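You operate a simulated robot arm through the tools that you are given. There is no shell and no other tool. Be economical: measure what you need, move in short steps, check, and stop when the job is done.

You run a simulated robot arm. Do the job below in one go: nothing can be reset, and whatever is moved stays where it is left.

JOB
Take the small cheese from the top of the low bench and put it on top of the blue ice pack there.
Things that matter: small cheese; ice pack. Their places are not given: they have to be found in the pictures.

The check looks at the end state, three seconds after you hand in, the way a careful person would. Anything else that was tipped, shoved, dropped, spilled or broken makes it a failure.

ROBOT AND FRAMES
A 7-joint arm with a two-finger parallel gripper, fixed in place. Base frame: the origin is at the foot of the arm, x ahead of it, y to its left, z up; the work surface is at about z = 760. Units: mm, rad, N and s.
With the tool pointing down near the work surface it reaches from about 200 to 680 mm from the base axis. Its first joint turns from -1.152 to 1.152 rad. Payload 2.4 kg.
The TCP is the grasp point between the finger pads, 30 mm short of the fingertips. In the tool frame z runs along the fingers and y along their closing line. Largest opening 94 mm; finger width 28, thickness 10; the body of the gripper, 50 by 96 mm, starts 55 mm behind the TCP.
Orientation is that of the tool frame in the base frame, as [roll, pitch, yaw] about the fixed x, y, z axes, in that order (R = Rz(yaw) Ry(pitch) Rx(roll)). With the fingers straight down and closing along the base's y, the tool's x points along the base's -x, its y along +y and its z along -z.

CONTROLS
- The arm moves only by the tool send_rows. Its argument "deltas" is a list of rows, each a list of 3 entries, a list of its own where there are three numbers: the shift along the tool's x, y, z in mm, then the turn, a rotation vector about the tool's x, y, z in rad, then the opening, from 0 (shut) to 1 (fully open). In form: [[[x, y, z], [ax, ay, az], jaw], ...]. A call has 1 to 20 rows; each row shifts and turns the commanded pose from where the row before left it, along the tool's axes as they then stand. Rows are played at 5 a second. More than 50 mm and 0.15 rad between two rows, or a gripper value outside its range, and nothing of the call is played. A pose out of reach is approached as far as the arm can. The call stops where the force on the tool passes 40 N (or 10 N more than at its start, if that is more) or the arm is blocked; 0.2 s more then pass. Each finger travels about 153 mm/s and halts on what it meets, pressing with about 22 N; the grip force reading is that of the motor and also rises with nothing between the fingers. The clock runs only during rows and for 0.2 s after the last one: add rows that do not move to give the fingers time. It gives the time, the measured TCP pose, the force on the tool (base axes), the opening and the grip force at its end, in the units of the frame above (readings bear some noise), and new pictures: "show" is both (left out), scene, wrist or none.
- Cameras (640 x 400 px; columns grow to the right, rows downward): "scene" is fixed at [14.6, 481.8, 1428.2]; the picture's right is [-0.79, -0.62, 0.00], its down [-0.43, 0.55, -0.72] and it looks along [0.44, -0.57, -0.69] (base axes); focal length 327 px, centre (320, 200). "wrist" rides on the gripper at [-37, 0, -58] in the tool frame; the picture's right is [0.00, -1.00, 0.00], its down [0.97, 0.00, -0.24] and it looks along [0.24, 0.00, 0.97] (tool axes); focal length 218 px, centre (320, 200).
- measure_at(camera, pixels): there is no depth. For up to 12 entries [column, row, z] of the newest picture of that camera ("zoom" is the newest enlarged one), the place [x, y] in the base frame at which the ray of that pixel passes the height z, good to about 2 mm, but the place of the scene camera against the robot may be out by one fixed shift of up to 18 mm in any direction. The clock stands still meanwhile.
- close_up(camera, box): a new picture of the part [left, top, right, bottom] of that camera's present view, enlarged. The clock stands still meanwhile.
- close_job(): hands the job in; it is judged then, once.

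Work in short steps. Measure before you move; look again where a grasp or a placing could have gone wrong, and mend it. You have 60 turns and 120 pictures in all, those below and enlarged ones among them. Open the gripper and draw the arm clear of the work before you hand the job in, unless the task says otherwise; then end with one line.

The tools are called as name(argument=value, ...) on one line, values as JSON. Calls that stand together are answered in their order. send_rows: Moves the arm, as the interface text tells. Its arguments: {"type":"object","properties":{"deltas":{"type":"array","items":{"type":"array"}},"show":{"type":"string","enum":["both","scene","wrist","none"]}},"required":["deltas"]} The other tools are called the same way: measure_at (camera, pixels) gives the place at which the rays of pixels pass given heights; close_up (camera, box) takes an enlarged picture of a part of a camera's view; close_job () hands the job in.

At the start:

```text
time: 0.0
eef_pos: [340.4, -96.8, 1051.5]
ee_rot: [3.14, 0.0, 3.141]
wrist_force: [0.2, -0.6, 0.7]
width: 93.9
gripper_force: 0.0
```

scene: 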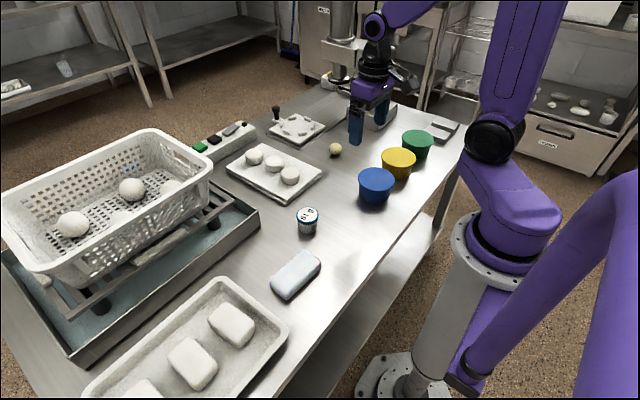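
wrist: 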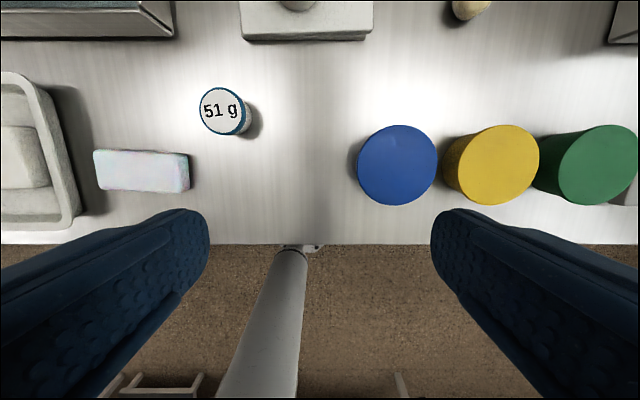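

The scene shows a pale block at (296,275), a small ball at (335,150), a labelled pot at (307,220) and coloured tubs. I zoom in to tell what each is.

close_up(camera="scene", box=[220, 90, 460, 240])

close_up(camera="scene", box=[80, 200, 400, 400])

close_up(camera="wrist", box=[0, 0, 640, 240])

```text
2.67 times, centred on (340, 165) of scene
```

zoom: 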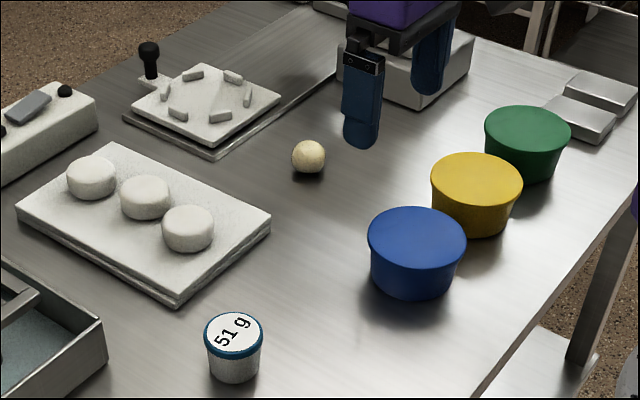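

```text
2.00 times, centred on (240, 300) of scene
```

zoom: 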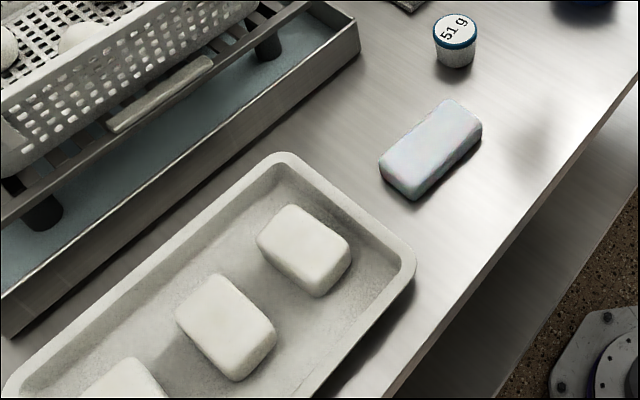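

```text
1.00 times, centred on (320, 120) of wrist
```

zoom: 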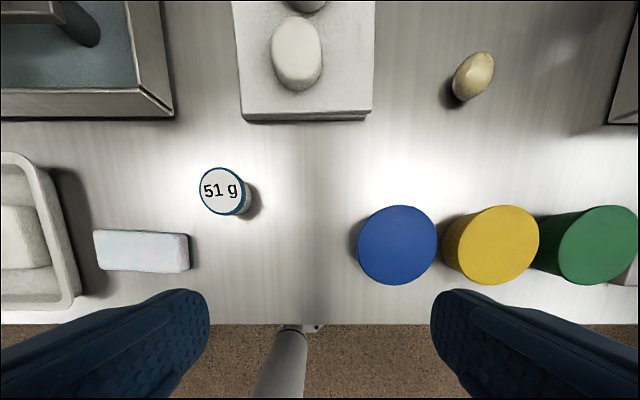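

The small pale ball (309,156 in zoom) is a cheese candidate and the bluish block an ice pack candidate. I also check what is behind the gripper and elsewhere before choosing.

close_up(camera="scene", box=[300, 60, 480, 172])

close_up(camera="scene", box=[0, 100, 272, 270])

measure_at(camera="scene", pixels=[[335, 156, 760], [335, 149, 775], [296, 275, 780], [272, 283, 780], [310, 249, 780], [321, 261, 780], [285, 297, 780], [375, 175, 820], [307, 214, 800], [380, 105, 760]])

measure_at(camera="wrist", pixels=[[472, 5, 775], [93, 150, 780], [188, 153, 780], [97, 190, 780], [188, 192, 780], [397, 165, 820], [222, 111, 800], [490, 165, 820], [600, 165, 820]])

```text
3.56 times, centred on (390, 116) of scene
```

zoom: 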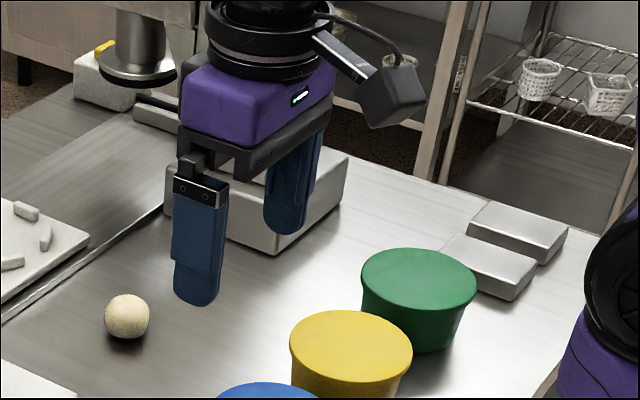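

```text
2.35 times, centred on (136, 185) of scene
```

zoom: 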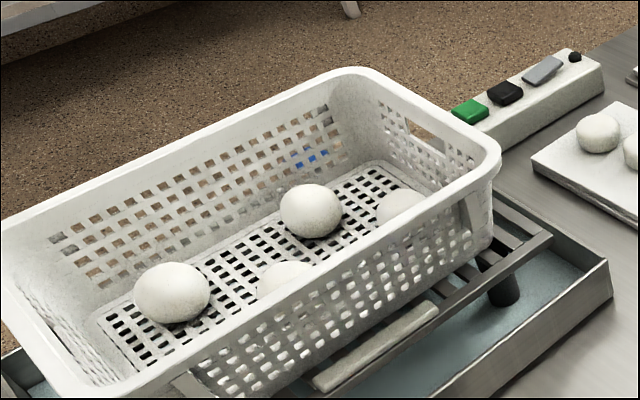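

```text
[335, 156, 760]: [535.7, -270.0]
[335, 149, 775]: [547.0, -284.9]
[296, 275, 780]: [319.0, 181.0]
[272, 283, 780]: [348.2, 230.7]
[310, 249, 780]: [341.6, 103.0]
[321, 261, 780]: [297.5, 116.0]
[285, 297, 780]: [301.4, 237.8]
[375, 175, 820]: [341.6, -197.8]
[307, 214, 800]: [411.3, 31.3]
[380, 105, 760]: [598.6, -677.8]
```

```text
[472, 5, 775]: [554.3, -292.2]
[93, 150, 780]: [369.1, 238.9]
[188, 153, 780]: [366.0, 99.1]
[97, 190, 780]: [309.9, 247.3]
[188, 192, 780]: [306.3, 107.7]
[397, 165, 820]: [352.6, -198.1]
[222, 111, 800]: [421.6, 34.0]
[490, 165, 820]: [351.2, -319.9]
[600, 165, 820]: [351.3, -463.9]
```

The ball sits near (550,-288) and the pale bluish block near (330,175). I go over the ball for a close wrist look, staying high.

send_rows(deltas=[[[-30, -38, 15], [0, 0, 0], 1], [[-40, -40, 20], [0, 0, 0], 1], [[-40, -40, 25], [0, 0, 0], 1], [[-40, -40, 25], [0, 0, 0], 1], [[-30, -32, 25], [0, 0, 0], 1], [[0, 0, 0], [0, 0, 0], 1]])

```text
refused: row 1 steps farther than a row can; nothing moved
```

Row 1 was slightly over 50 mm, so I repeat it with smaller steps.

send_rows(deltas=[[[-26, -28, 15], [0, 0, 0], 1], [[-26, -32, 15], [0, 0, 0], 1], [[-26, -32, 15], [0, 0, 0], 1], [[-26, -32, 15], [0, 0, 0], 1], [[-26, -32, 15], [0, 0, 0], 1], [[-26, -32, 15], [0, 0, 0], 1], [[-24, 0, 20], [0, 0, 0], 1], [[0, 0, 0], [0, 0, 0], 1]])

```text
time: 1.8
eef_pos: [523.7, -286.9, 941.0]
ee_rot: [3.141, -0.001, -3.141]
wrist_force: [-0.7, -0.1, -0.5]
width: 94.4
gripper_force: 0.1
```

scene: 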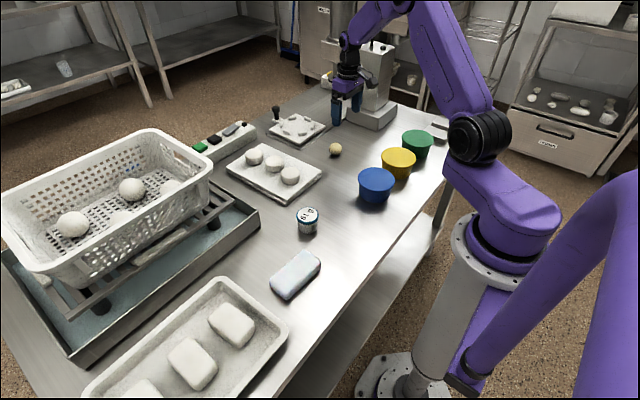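
wrist: 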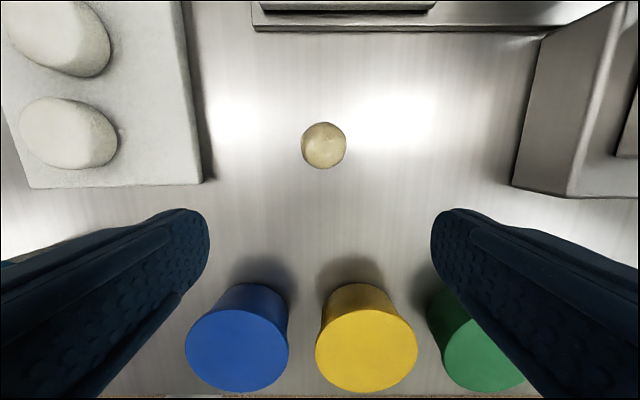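

The ball is now at wrist (324,145). I measure its extent and take an enlarged view.

measure_at(camera="wrist", pixels=[[324, 145, 780], [301, 146, 780], [347, 146, 780], [324, 122, 780], [324, 169, 780], [200, 180, 775], [367, 295, 820]])

close_up(camera="wrist", box=[244, 95, 404, 195])

close_up(camera="scene", box=[295, 125, 375, 175])

```text
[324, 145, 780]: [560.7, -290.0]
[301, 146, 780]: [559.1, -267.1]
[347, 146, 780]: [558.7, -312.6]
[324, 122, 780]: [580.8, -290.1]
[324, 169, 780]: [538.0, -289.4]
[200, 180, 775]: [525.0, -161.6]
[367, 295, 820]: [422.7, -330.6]
```

```text
4.00 times, centred on (324, 145) of wrist
```

zoom: 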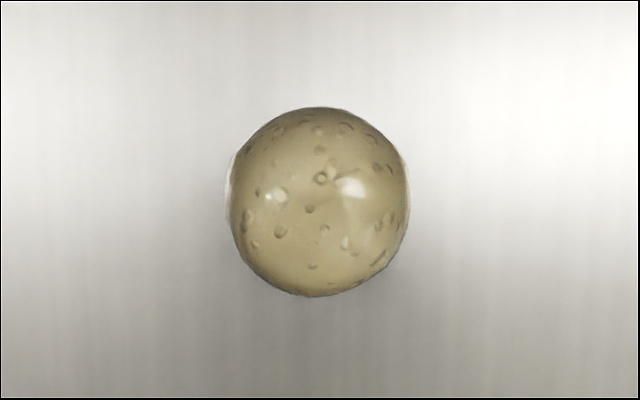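

```text
8.00 times, centred on (335, 150) of scene
```

zoom: 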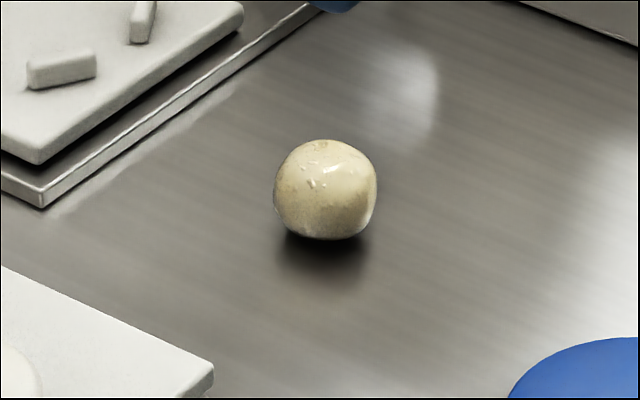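

It is a single small cheese ball, about 44 mm across, centred near (560,-290). I move over it and descend part way, then look again.

send_rows(deltas=[[[-19, -1.5, 0], [0, 0, 0], 1], [[-18, -1.5, 0], [0, 0, 0], 1], [[0, 0, 30], [0, 0, 0], 1], [[0, 0, 30], [0, 0, 0], 1], [[0, 0, 25], [0, 0, 0], 1], [[0, 0, 0], [0, 0, 0], 1]])

```text
time: 3.2
eef_pos: [558.2, -288.5, 854.7]
ee_rot: [3.141, 0.0, 3.141]
wrist_force: [-0.4, -0.6, 0.2]
width: 94.1
gripper_force: 0.1
```

scene: 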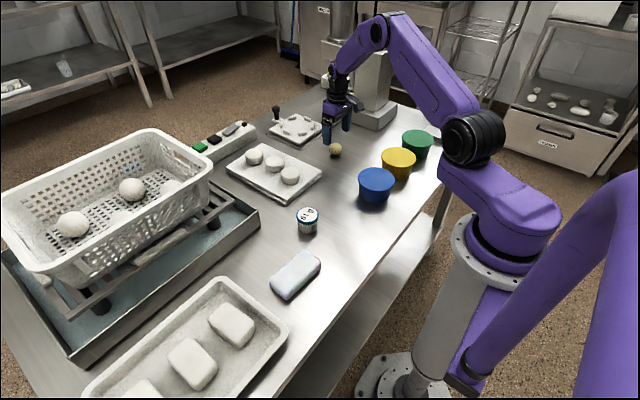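
wrist: 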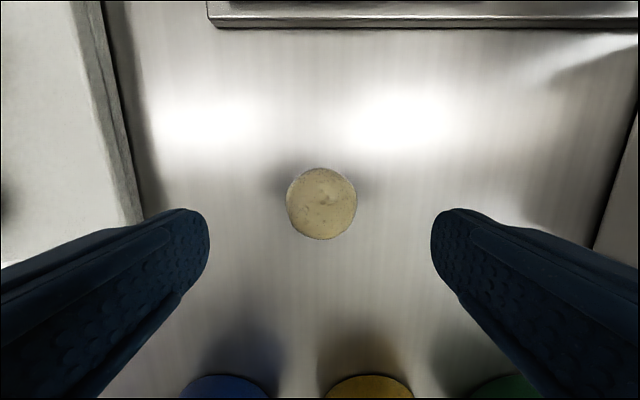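

The ball is at wrist (322,203), 287 to 357 wide. I measure its centre and extents, to see how far off the TCP is.

measure_at(camera="wrist", pixels=[[322, 203, 782], [287, 203, 782], [357, 203, 782], [322, 167, 782], [322, 240, 782], [322, 203, 775], [140, 220, 775]])

close_up(camera="scene", box=[295, 85, 391, 165])

```text
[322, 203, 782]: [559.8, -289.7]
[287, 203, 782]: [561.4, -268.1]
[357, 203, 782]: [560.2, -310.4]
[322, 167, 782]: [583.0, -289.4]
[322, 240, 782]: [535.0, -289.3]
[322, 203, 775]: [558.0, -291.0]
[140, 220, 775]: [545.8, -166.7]
```

```text
5.00 times, centred on (343, 125) of scene
```

zoom: 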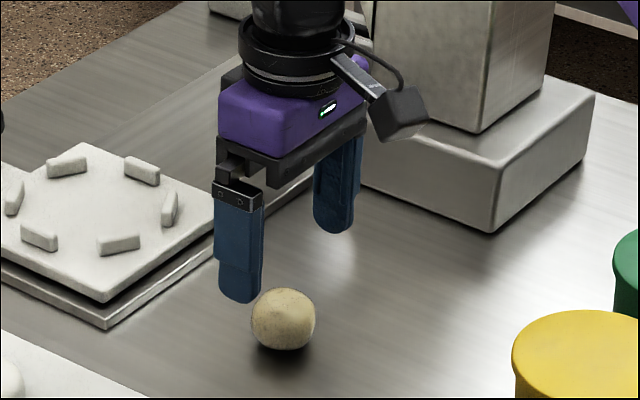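

Aligned within 2 mm. I descend 61 mm to z about 794 (tips about 4 mm above the surface).

send_rows(deltas=[[[-1, -1, 20], [0, 0, 0], 1], [[0, 0, 20], [0, 0, 0], 1], [[0, 0, 12], [0, 0, 0], 1], [[0, 0, 8], [0, 0, 0], 1], [[0, 0, 0], [0, 0, 0], 1]])

```text
time: 4.4
eef_pos: [558.2, -289.3, 796.4]
ee_rot: [-3.141, 0.0, -3.141]
wrist_force: [-0.7, 0.3, -0.1]
width: 93.8
gripper_force: 0.0
```

scene: 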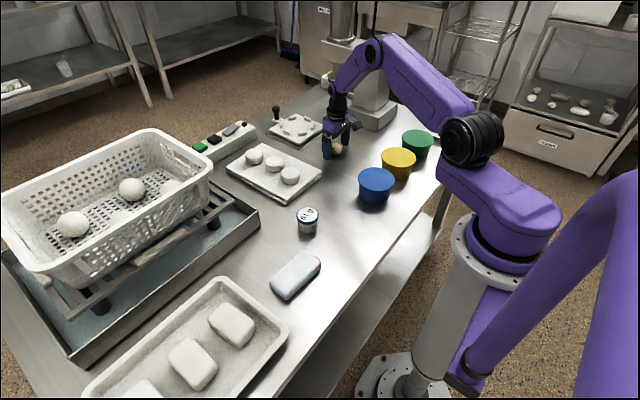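
wrist: 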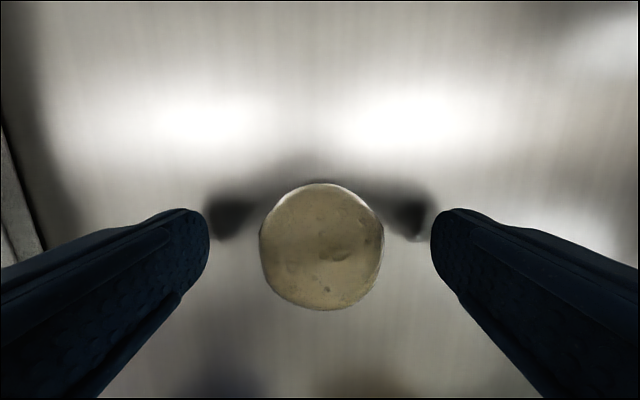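

The ball is between the fingers. I close gradually and wait.

send_rows(deltas=[[[0, 0, 1], [0, 0, 0], 0.7], [[0, 0, 0], [0, 0, 0], 0.55], [[0, 0, 0], [0, 0, 0], 0.45], [[0, 0, 0], [0, 0, 0], 0.35], [[0, 0, 0], [0, 0, 0], 0.35]])

```text
time: 5.6
eef_pos: [559.5, -289.1, 795.8]
ee_rot: [3.141, -0.001, -3.141]
wrist_force: [-0.7, -0.6, 0.3]
width: 42.4
gripper_force: 22.2
```

scene: 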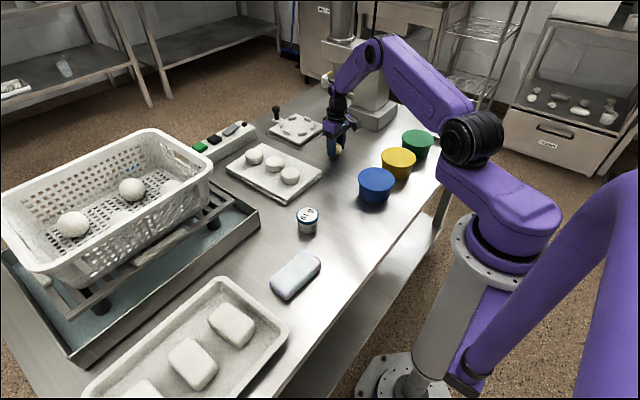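
wrist: 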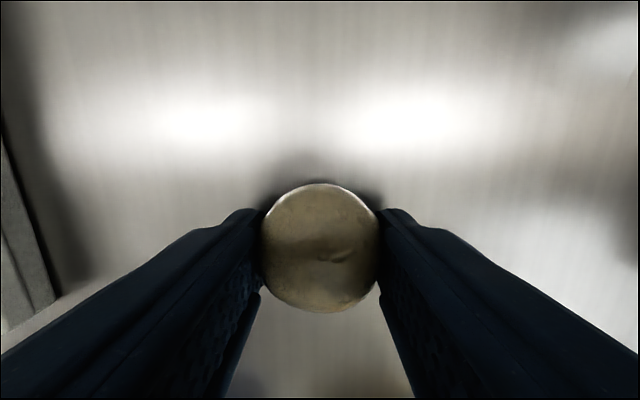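

Gripped at 42.4 mm with 22 N. I lift straight up and check that it stays held.

send_rows(deltas=[[[0, 0, -8], [0, 0, 0], 0.35], [[0, 0, -15], [0, 0, 0], 0.35], [[0, 0, -30], [0, 0, 0], 0.35], [[0, 0, -30], [0, 0, 0], 0.35], [[0, 0, -30], [0, 0, 0], 0.35], [[0, 0, -30], [0, 0, 0], 0.35], [[0, 0, 0], [0, 0, 0], 0.35]])

```text
time: 7.2
eef_pos: [558.0, -288.1, 938.2]
ee_rot: [3.141, -0.003, 3.14]
wrist_force: [-0.2, -0.3, 0.0]
width: 42.1
gripper_force: 22.5
```

scene: 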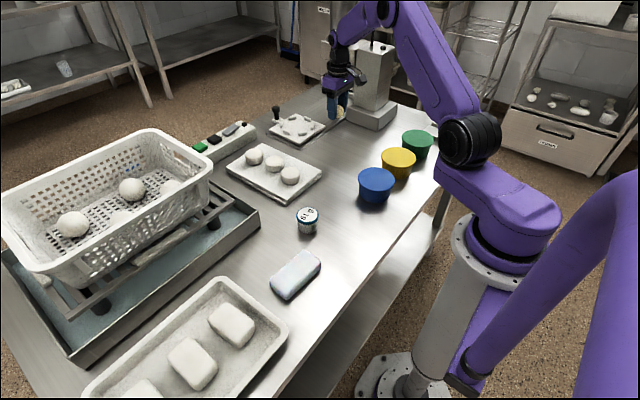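
wrist: 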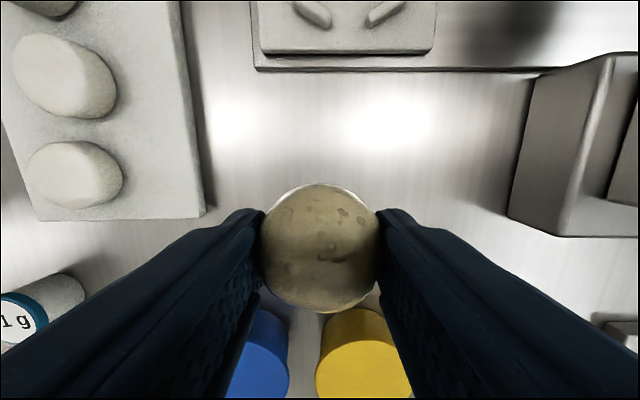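

Still held. I carry it at this height toward the ice pack, stopping short to the side for an unobstructed wrist view.

send_rows(deltas=[[[15, 20, -10], [0, 0, 0], 0.35], [[21, 34, -5], [0, 0, 0], 0.35], [[21, 34, 0], [0, 0, 0], 0.35], [[21, 34, 0], [0, 0, 0], 0.35], [[21, 34, 0], [0, 0, 0], 0.35], [[21, 34, 0], [0, 0, 0], 0.35], [[21, 34, 0], [0, 0, 0], 0.35], [[21, 34, 0], [0, 0, 0], 0.35], [[21, 34, 0], [0, 0, 0], 0.35], [[21, 34, 0], [0, 0, 0], 0.35], [[21, 34, 0], [0, 0, 0], 0.35], [[13, 20, 0], [0, 0, 0], 0.35], [[0, 0, 0], [0, 0, 0], 0.35]])

```text
time: 10.0
eef_pos: [319.3, 89.4, 953.6]
ee_rot: [-3.141, 0.0, 3.141]
wrist_force: [-0.6, 0.4, -0.5]
width: 42.2
gripper_force: 22.6
```

scene: 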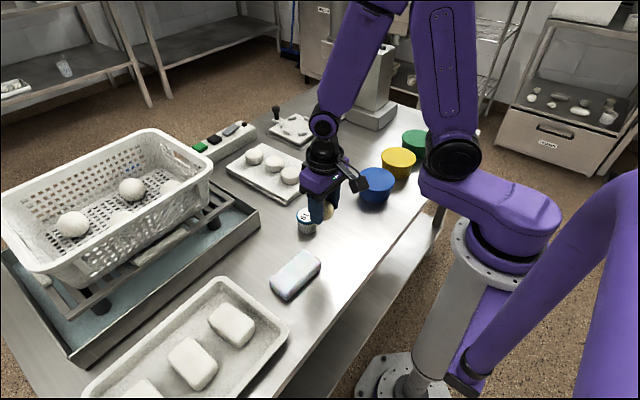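
wrist: 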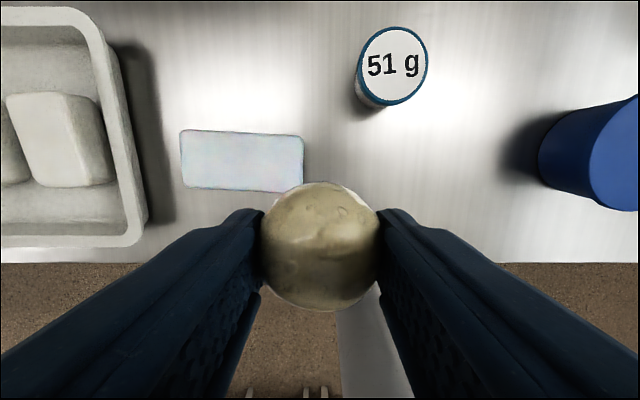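

The pack shows in wrist with corners (180,130), (304,136), (303,192), (183,187). I measure at several heights to triangulate its top against the earlier view.

measure_at(camera="wrist", pixels=[[181, 130, 780], [304, 137, 780], [302, 192, 780], [183, 187, 780], [243, 161, 780], [243, 161, 790], [243, 161, 770], [360, 95, 760], [145, 220, 780]])

close_up(camera="wrist", box=[140, 80, 340, 205])

close_up(camera="scene", box=[256, 235, 336, 305])

```text
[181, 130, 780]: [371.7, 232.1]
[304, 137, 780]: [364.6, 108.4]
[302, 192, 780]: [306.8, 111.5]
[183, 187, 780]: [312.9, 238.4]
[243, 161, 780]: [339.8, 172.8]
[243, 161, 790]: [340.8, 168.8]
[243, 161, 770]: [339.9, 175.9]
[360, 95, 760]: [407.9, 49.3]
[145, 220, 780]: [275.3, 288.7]
```

```text
3.20 times, centred on (240, 142) of wrist
```

zoom: 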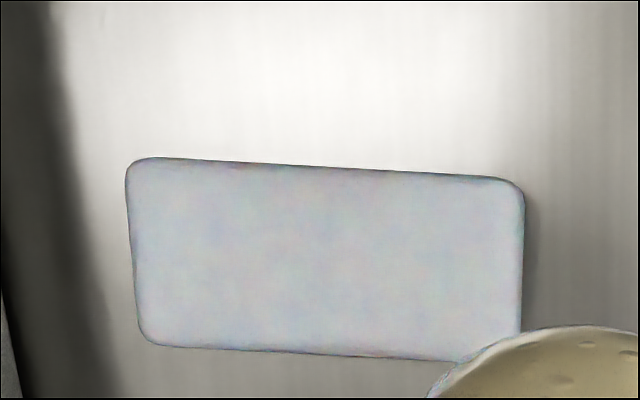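

```text
5.71 times, centred on (296, 270) of scene
```

zoom: 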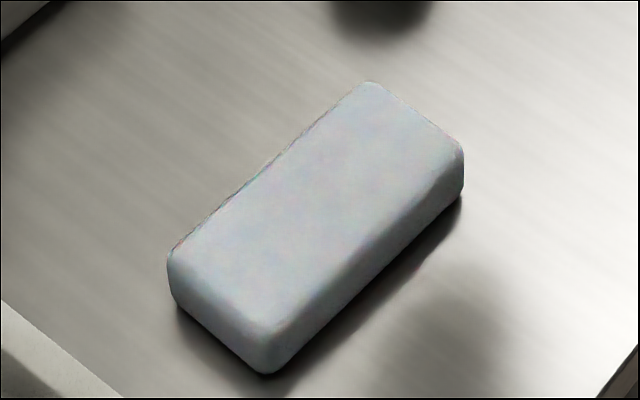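

The pack is about 124 × 58 mm, centred near (340,172), top about z 780–786. The ball's bottom is about 36 mm below the TCP, so I move over the centre and descend to z about 845 first.

send_rows(deltas=[[[-7, 25, 0], [0, 0, 0], 0.35], [[-7, 30, 0], [0, 0, 0], 0.35], [[-6.5, 27.5, 0], [0, 0, 0], 0.35], [[0, 0, 30], [0, 0, 0], 0.35], [[0, 0, 30], [0, 0, 0], 0.35], [[0, 0, 30], [0, 0, 0], 0.35], [[0, 0, 17], [0, 0, 0], 0.35], [[0, 0, 0], [0, 0, 0], 0.35]])

```text
time: 11.8
eef_pos: [339.7, 173.8, 845.7]
ee_rot: [3.141, 0.001, 3.141]
wrist_force: [0.7, 0.9, -0.3]
width: 42.3
gripper_force: 22.1
```

scene: 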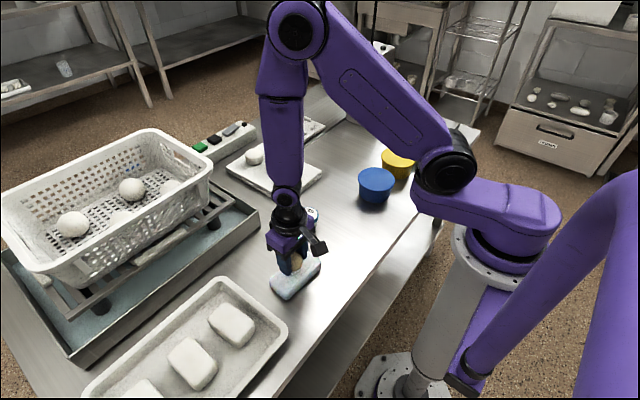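
wrist: 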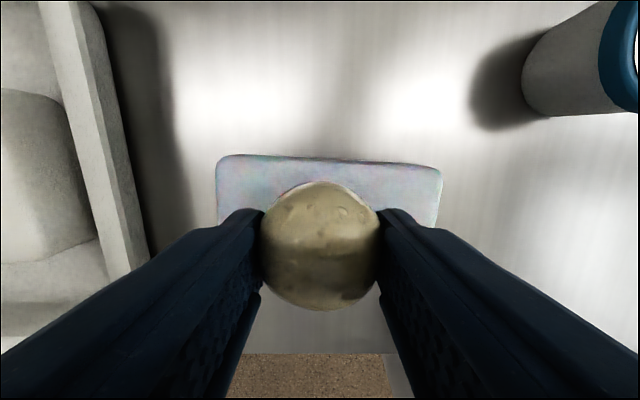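

The ball is over the pack, whose far edge runs (225,155)–(438,168). I check its position from here.

measure_at(camera="wrist", pixels=[[217, 170, 780], [441, 180, 780], [330, 159, 780], [217, 170, 785], [441, 180, 785], [330, 159, 785]])

close_up(camera="scene", box=[248, 230, 344, 310])

```text
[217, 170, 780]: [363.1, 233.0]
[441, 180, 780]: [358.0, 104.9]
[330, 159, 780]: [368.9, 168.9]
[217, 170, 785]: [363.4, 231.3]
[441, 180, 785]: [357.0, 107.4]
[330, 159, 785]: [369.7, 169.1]
```

```text
5.00 times, centred on (296, 270) of scene
```

zoom: 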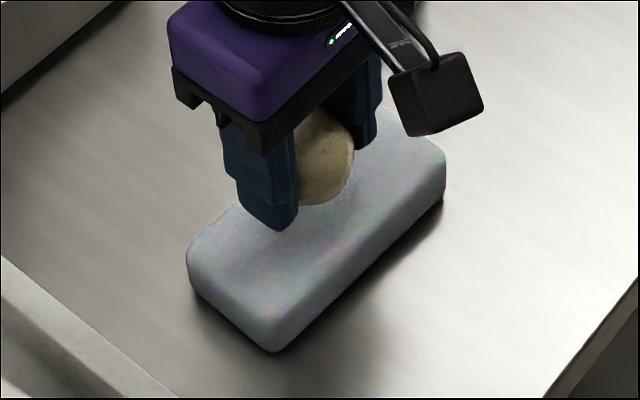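

Position is centred. I lower in small steps, reading the force.

send_rows(deltas=[[[0, 0, 8], [0, 0, 0], 0.35], [[0, 0, 7], [0, 0, 0], 0.35], [[0, 0, 4], [0, 0, 0], 0.35], [[0, 0, 0], [0, 0, 0], 0.35]], show="none")

```text
time: 12.8
eef_pos: [340.0, 174.1, 826.9]
ee_rot: [3.139, 0.002, 3.141]
wrist_force: [0.1, 0.8, 19.4]
width: 42.4
gripper_force: 22.5
```

Contact: 19 N up at z 826.9. I ease back 2 mm to relieve it and look.

send_rows(deltas=[[[0, 0, -1], [0, 0, 0], 0.35], [[0, 0, 0], [0, 0, 0], 0.35]], show="wrist")

close_up(camera="scene", box=[248, 230, 344, 310])

```text
time: 13.4
eef_pos: [341.0, 172.7, 828.4]
ee_rot: [-3.141, -0.001, 3.141]
wrist_force: [1.5, -0.1, 0.1]
width: 42.5
gripper_force: 22.2
```

wrist: 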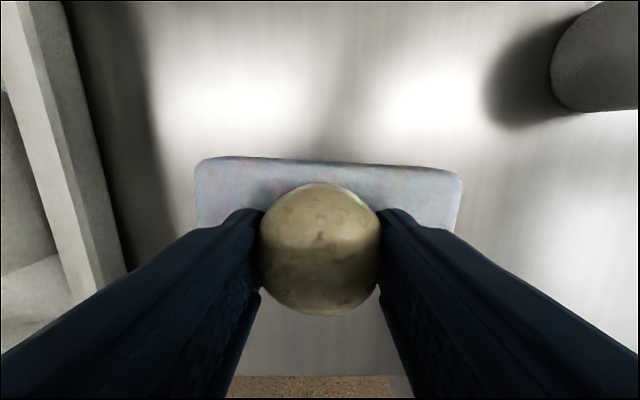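

```text
5.00 times, centred on (296, 270) of scene
```

zoom: 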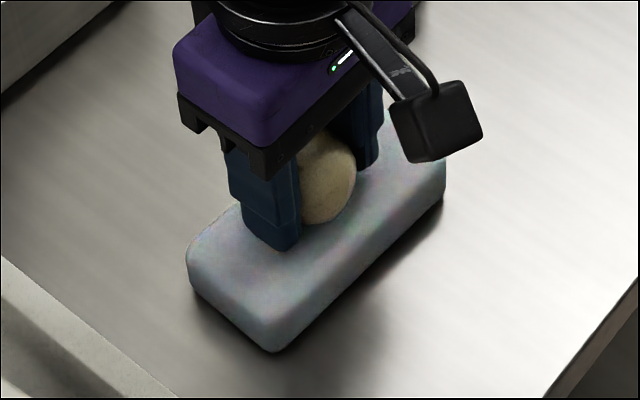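

Force is back to about 0, so the ball is hovering less than 1 mm or just touching. I lower 0.7 mm, then open very gradually.

send_rows(deltas=[[[0, 0, 0.7], [0, 0, 0], 0.35], [[0, 0, 0], [0, 0, 0], 0.43], [[0, 0, 0], [0, 0, 0], 0.45], [[0, 0, 0], [0, 0, 0], 0.46], [[0, 0, 0], [0, 0, 0], 0.48], [[0, 0, 0], [0, 0, 0], 0.5], [[0, 0, 0], [0, 0, 0], 0.52], [[0, 0, 0], [0, 0, 0], 0.52]])

close_up(camera="scene", box=[248, 230, 344, 310])

```text
time: 15.2
eef_pos: [340.3, 172.5, 828.2]
ee_rot: [3.141, -0.001, 3.141]
wrist_force: [0.2, -0.5, -1.3]
width: 48.9
gripper_force: 0.1
```

scene: 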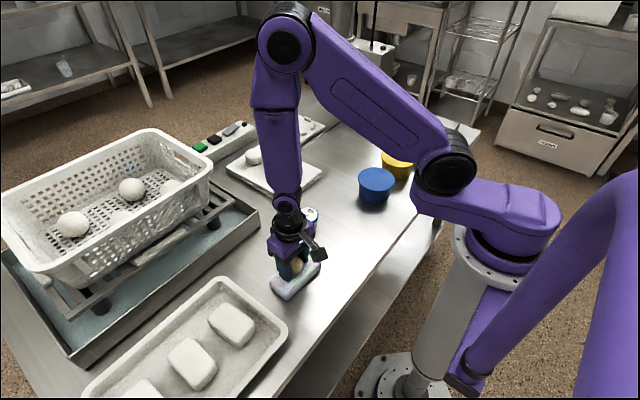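
wrist: 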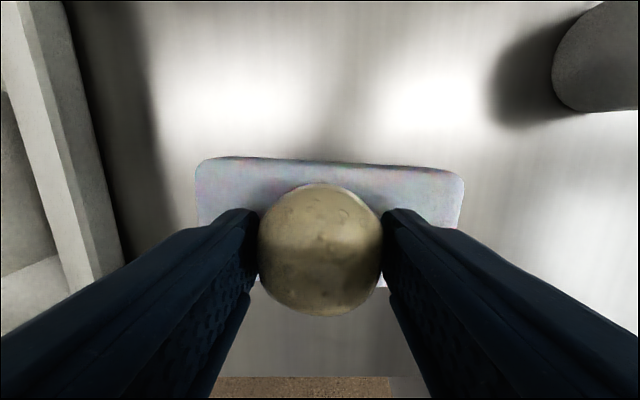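

```text
5.00 times, centred on (296, 270) of scene
```

zoom: 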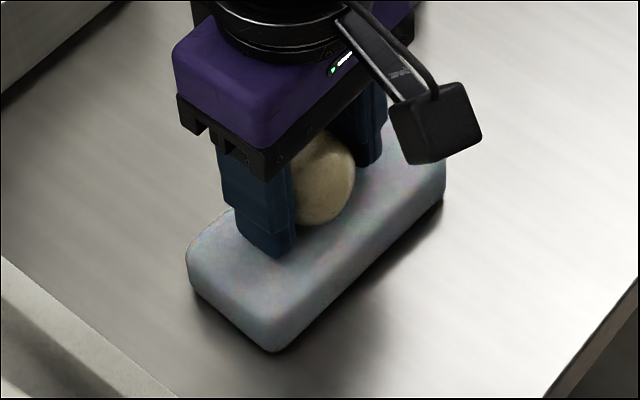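

The ball stands free between slightly opened fingers. I keep them open a little wider and wait to see whether it drifts.

send_rows(deltas=[[[0, 0, 0], [0, 0, 0], 0.58], [[0, 0, 0], [0, 0, 0], 0.62], [[0, 0, 0], [0, 0, 0], 0.62], [[0, 0, 0], [0, 0, 0], 0.62], [[0, 0, 0], [0, 0, 0], 0.62], [[0, 0, 0], [0, 0, 0], 0.62], [[0, 0, 0], [0, 0, 0], 0.62], [[0, 0, 0], [0, 0, 0], 0.62], [[0, 0, 0], [0, 0, 0], 0.62], [[0, 0, 0], [0, 0, 0], 0.62], [[0, 0, 0], [0, 0, 0], 0.62]], show="wrist")

close_up(camera="scene", box=[248, 230, 344, 310])

```text
time: 17.6
eef_pos: [341.1, 173.6, 827.5]
ee_rot: [3.141, 0.0, -3.141]
wrist_force: [-0.2, -0.7, -0.7]
width: 58.5
gripper_force: 0.2
```

wrist: 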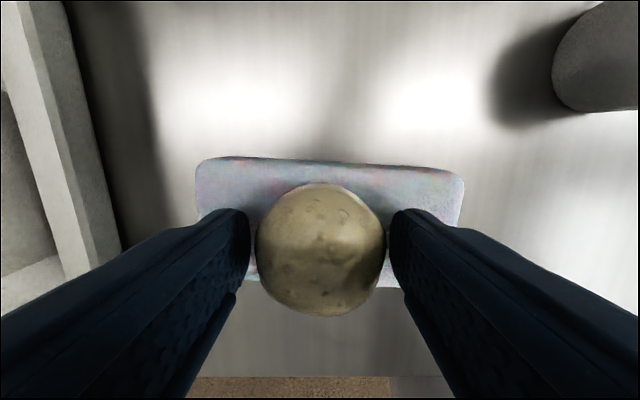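

```text
5.00 times, centred on (296, 270) of scene
```

zoom: 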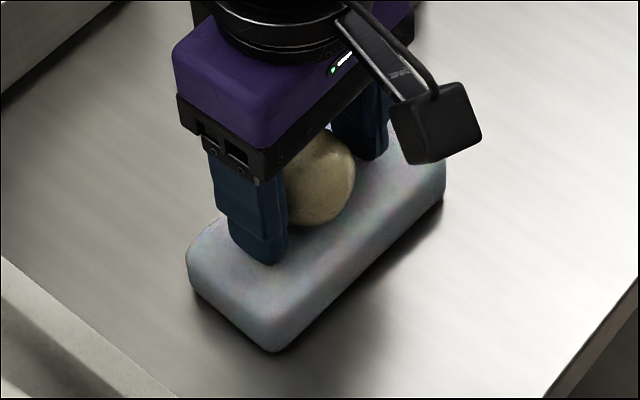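

The ball is unmoved after 2 s. I open wider and rise straight up.

send_rows(deltas=[[[0, 0, 0], [0, 0, 0], 0.75], [[0, 0, 0], [0, 0, 0], 0.88], [[0, 0, 0], [0, 0, 0], 0.88], [[0, 0, -10], [0, 0, 0], 0.88], [[0, 0, -20], [0, 0, 0], 0.88], [[0, 0, -30], [0, 0, 0], 0.88], [[0, 0, -35], [0, 0, 0], 0.88], [[0, 0, -35], [0, 0, 0], 0.88], [[0, 0, 0], [0, 0, 0], 0.88]])

close_up(camera="scene", box=[248, 230, 344, 310])

```text
time: 19.6
eef_pos: [340.8, 173.7, 957.3]
ee_rot: [3.141, 0.001, 3.141]
wrist_force: [0.4, 0.0, -0.3]
width: 82.7
gripper_force: 0.2
```

scene: 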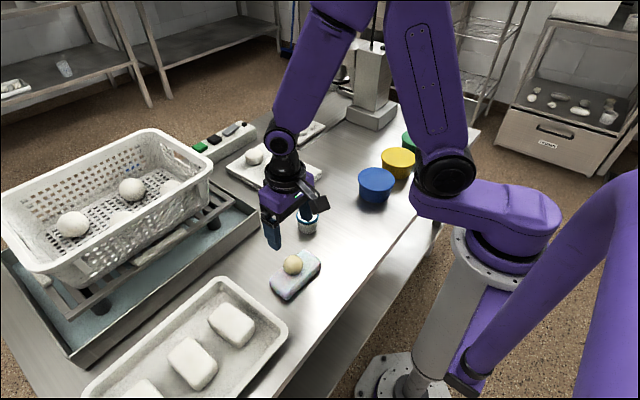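
wrist: 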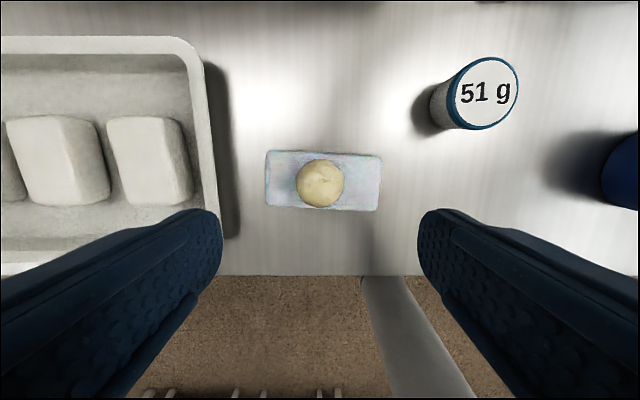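

```text
5.00 times, centred on (296, 270) of scene
```

zoom: 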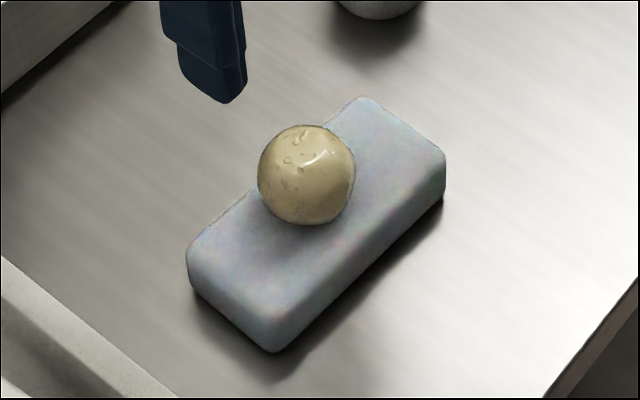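

The ball rests on the pack at wrist (320,184). I draw the arm farther off and check it for drift.

send_rows(deltas=[[[0, 0, -30], [0, 0, 0], 0.9], [[0, -35, -20], [0, 0, 0], 0.9], [[0, -40, -15], [0, 0, 0], 0.9], [[0, -40, -15], [0, 0, 0], 0.9], [[0, -30, 0], [0, 0, 0], 0.9], [[0, 0, 0], [0, 0, 0], 0.9], [[0, 0, 0], [0, 0, 0], 0.9], [[0, 0, 0], [0, 0, 0], 0.9], [[0, 0, 0], [0, 0, 0], 0.9], [[0, 0, 0], [0, 0, 0], 0.9]], show="scene")

close_up(camera="scene", box=[248, 230, 344, 310])

```text
time: 21.8
eef_pos: [339.3, 28.5, 1037.0]
ee_rot: [-3.141, 0.001, 3.14]
wrist_force: [-0.6, -0.4, 0.0]
width: 84.6
gripper_force: 0.0
```

scene: 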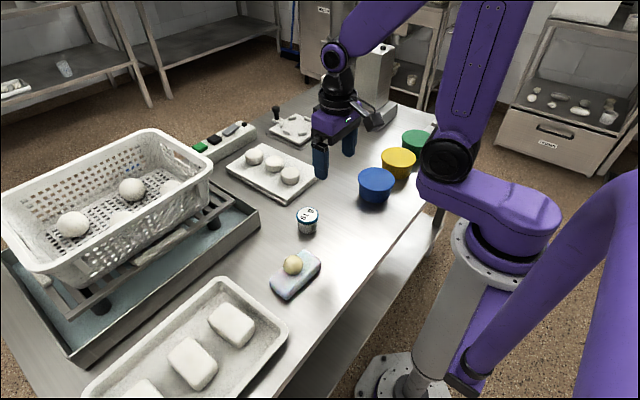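

```text
5.00 times, centred on (296, 270) of scene
```

zoom: 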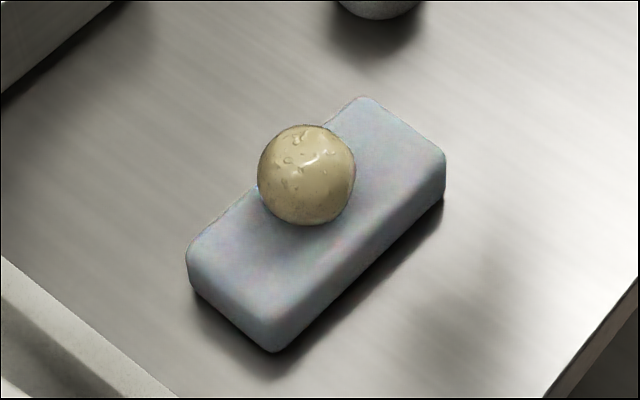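

The ball has not moved (same place, zoom (307,174)), the arm is clear, and everything else is where it was. I hand in.

close_job()

```text
The job is handed in.
```

The small cheese is resting on top of the blue ice pack, the gripper is open and clear, nothing else was disturbed, and the job is handed in.
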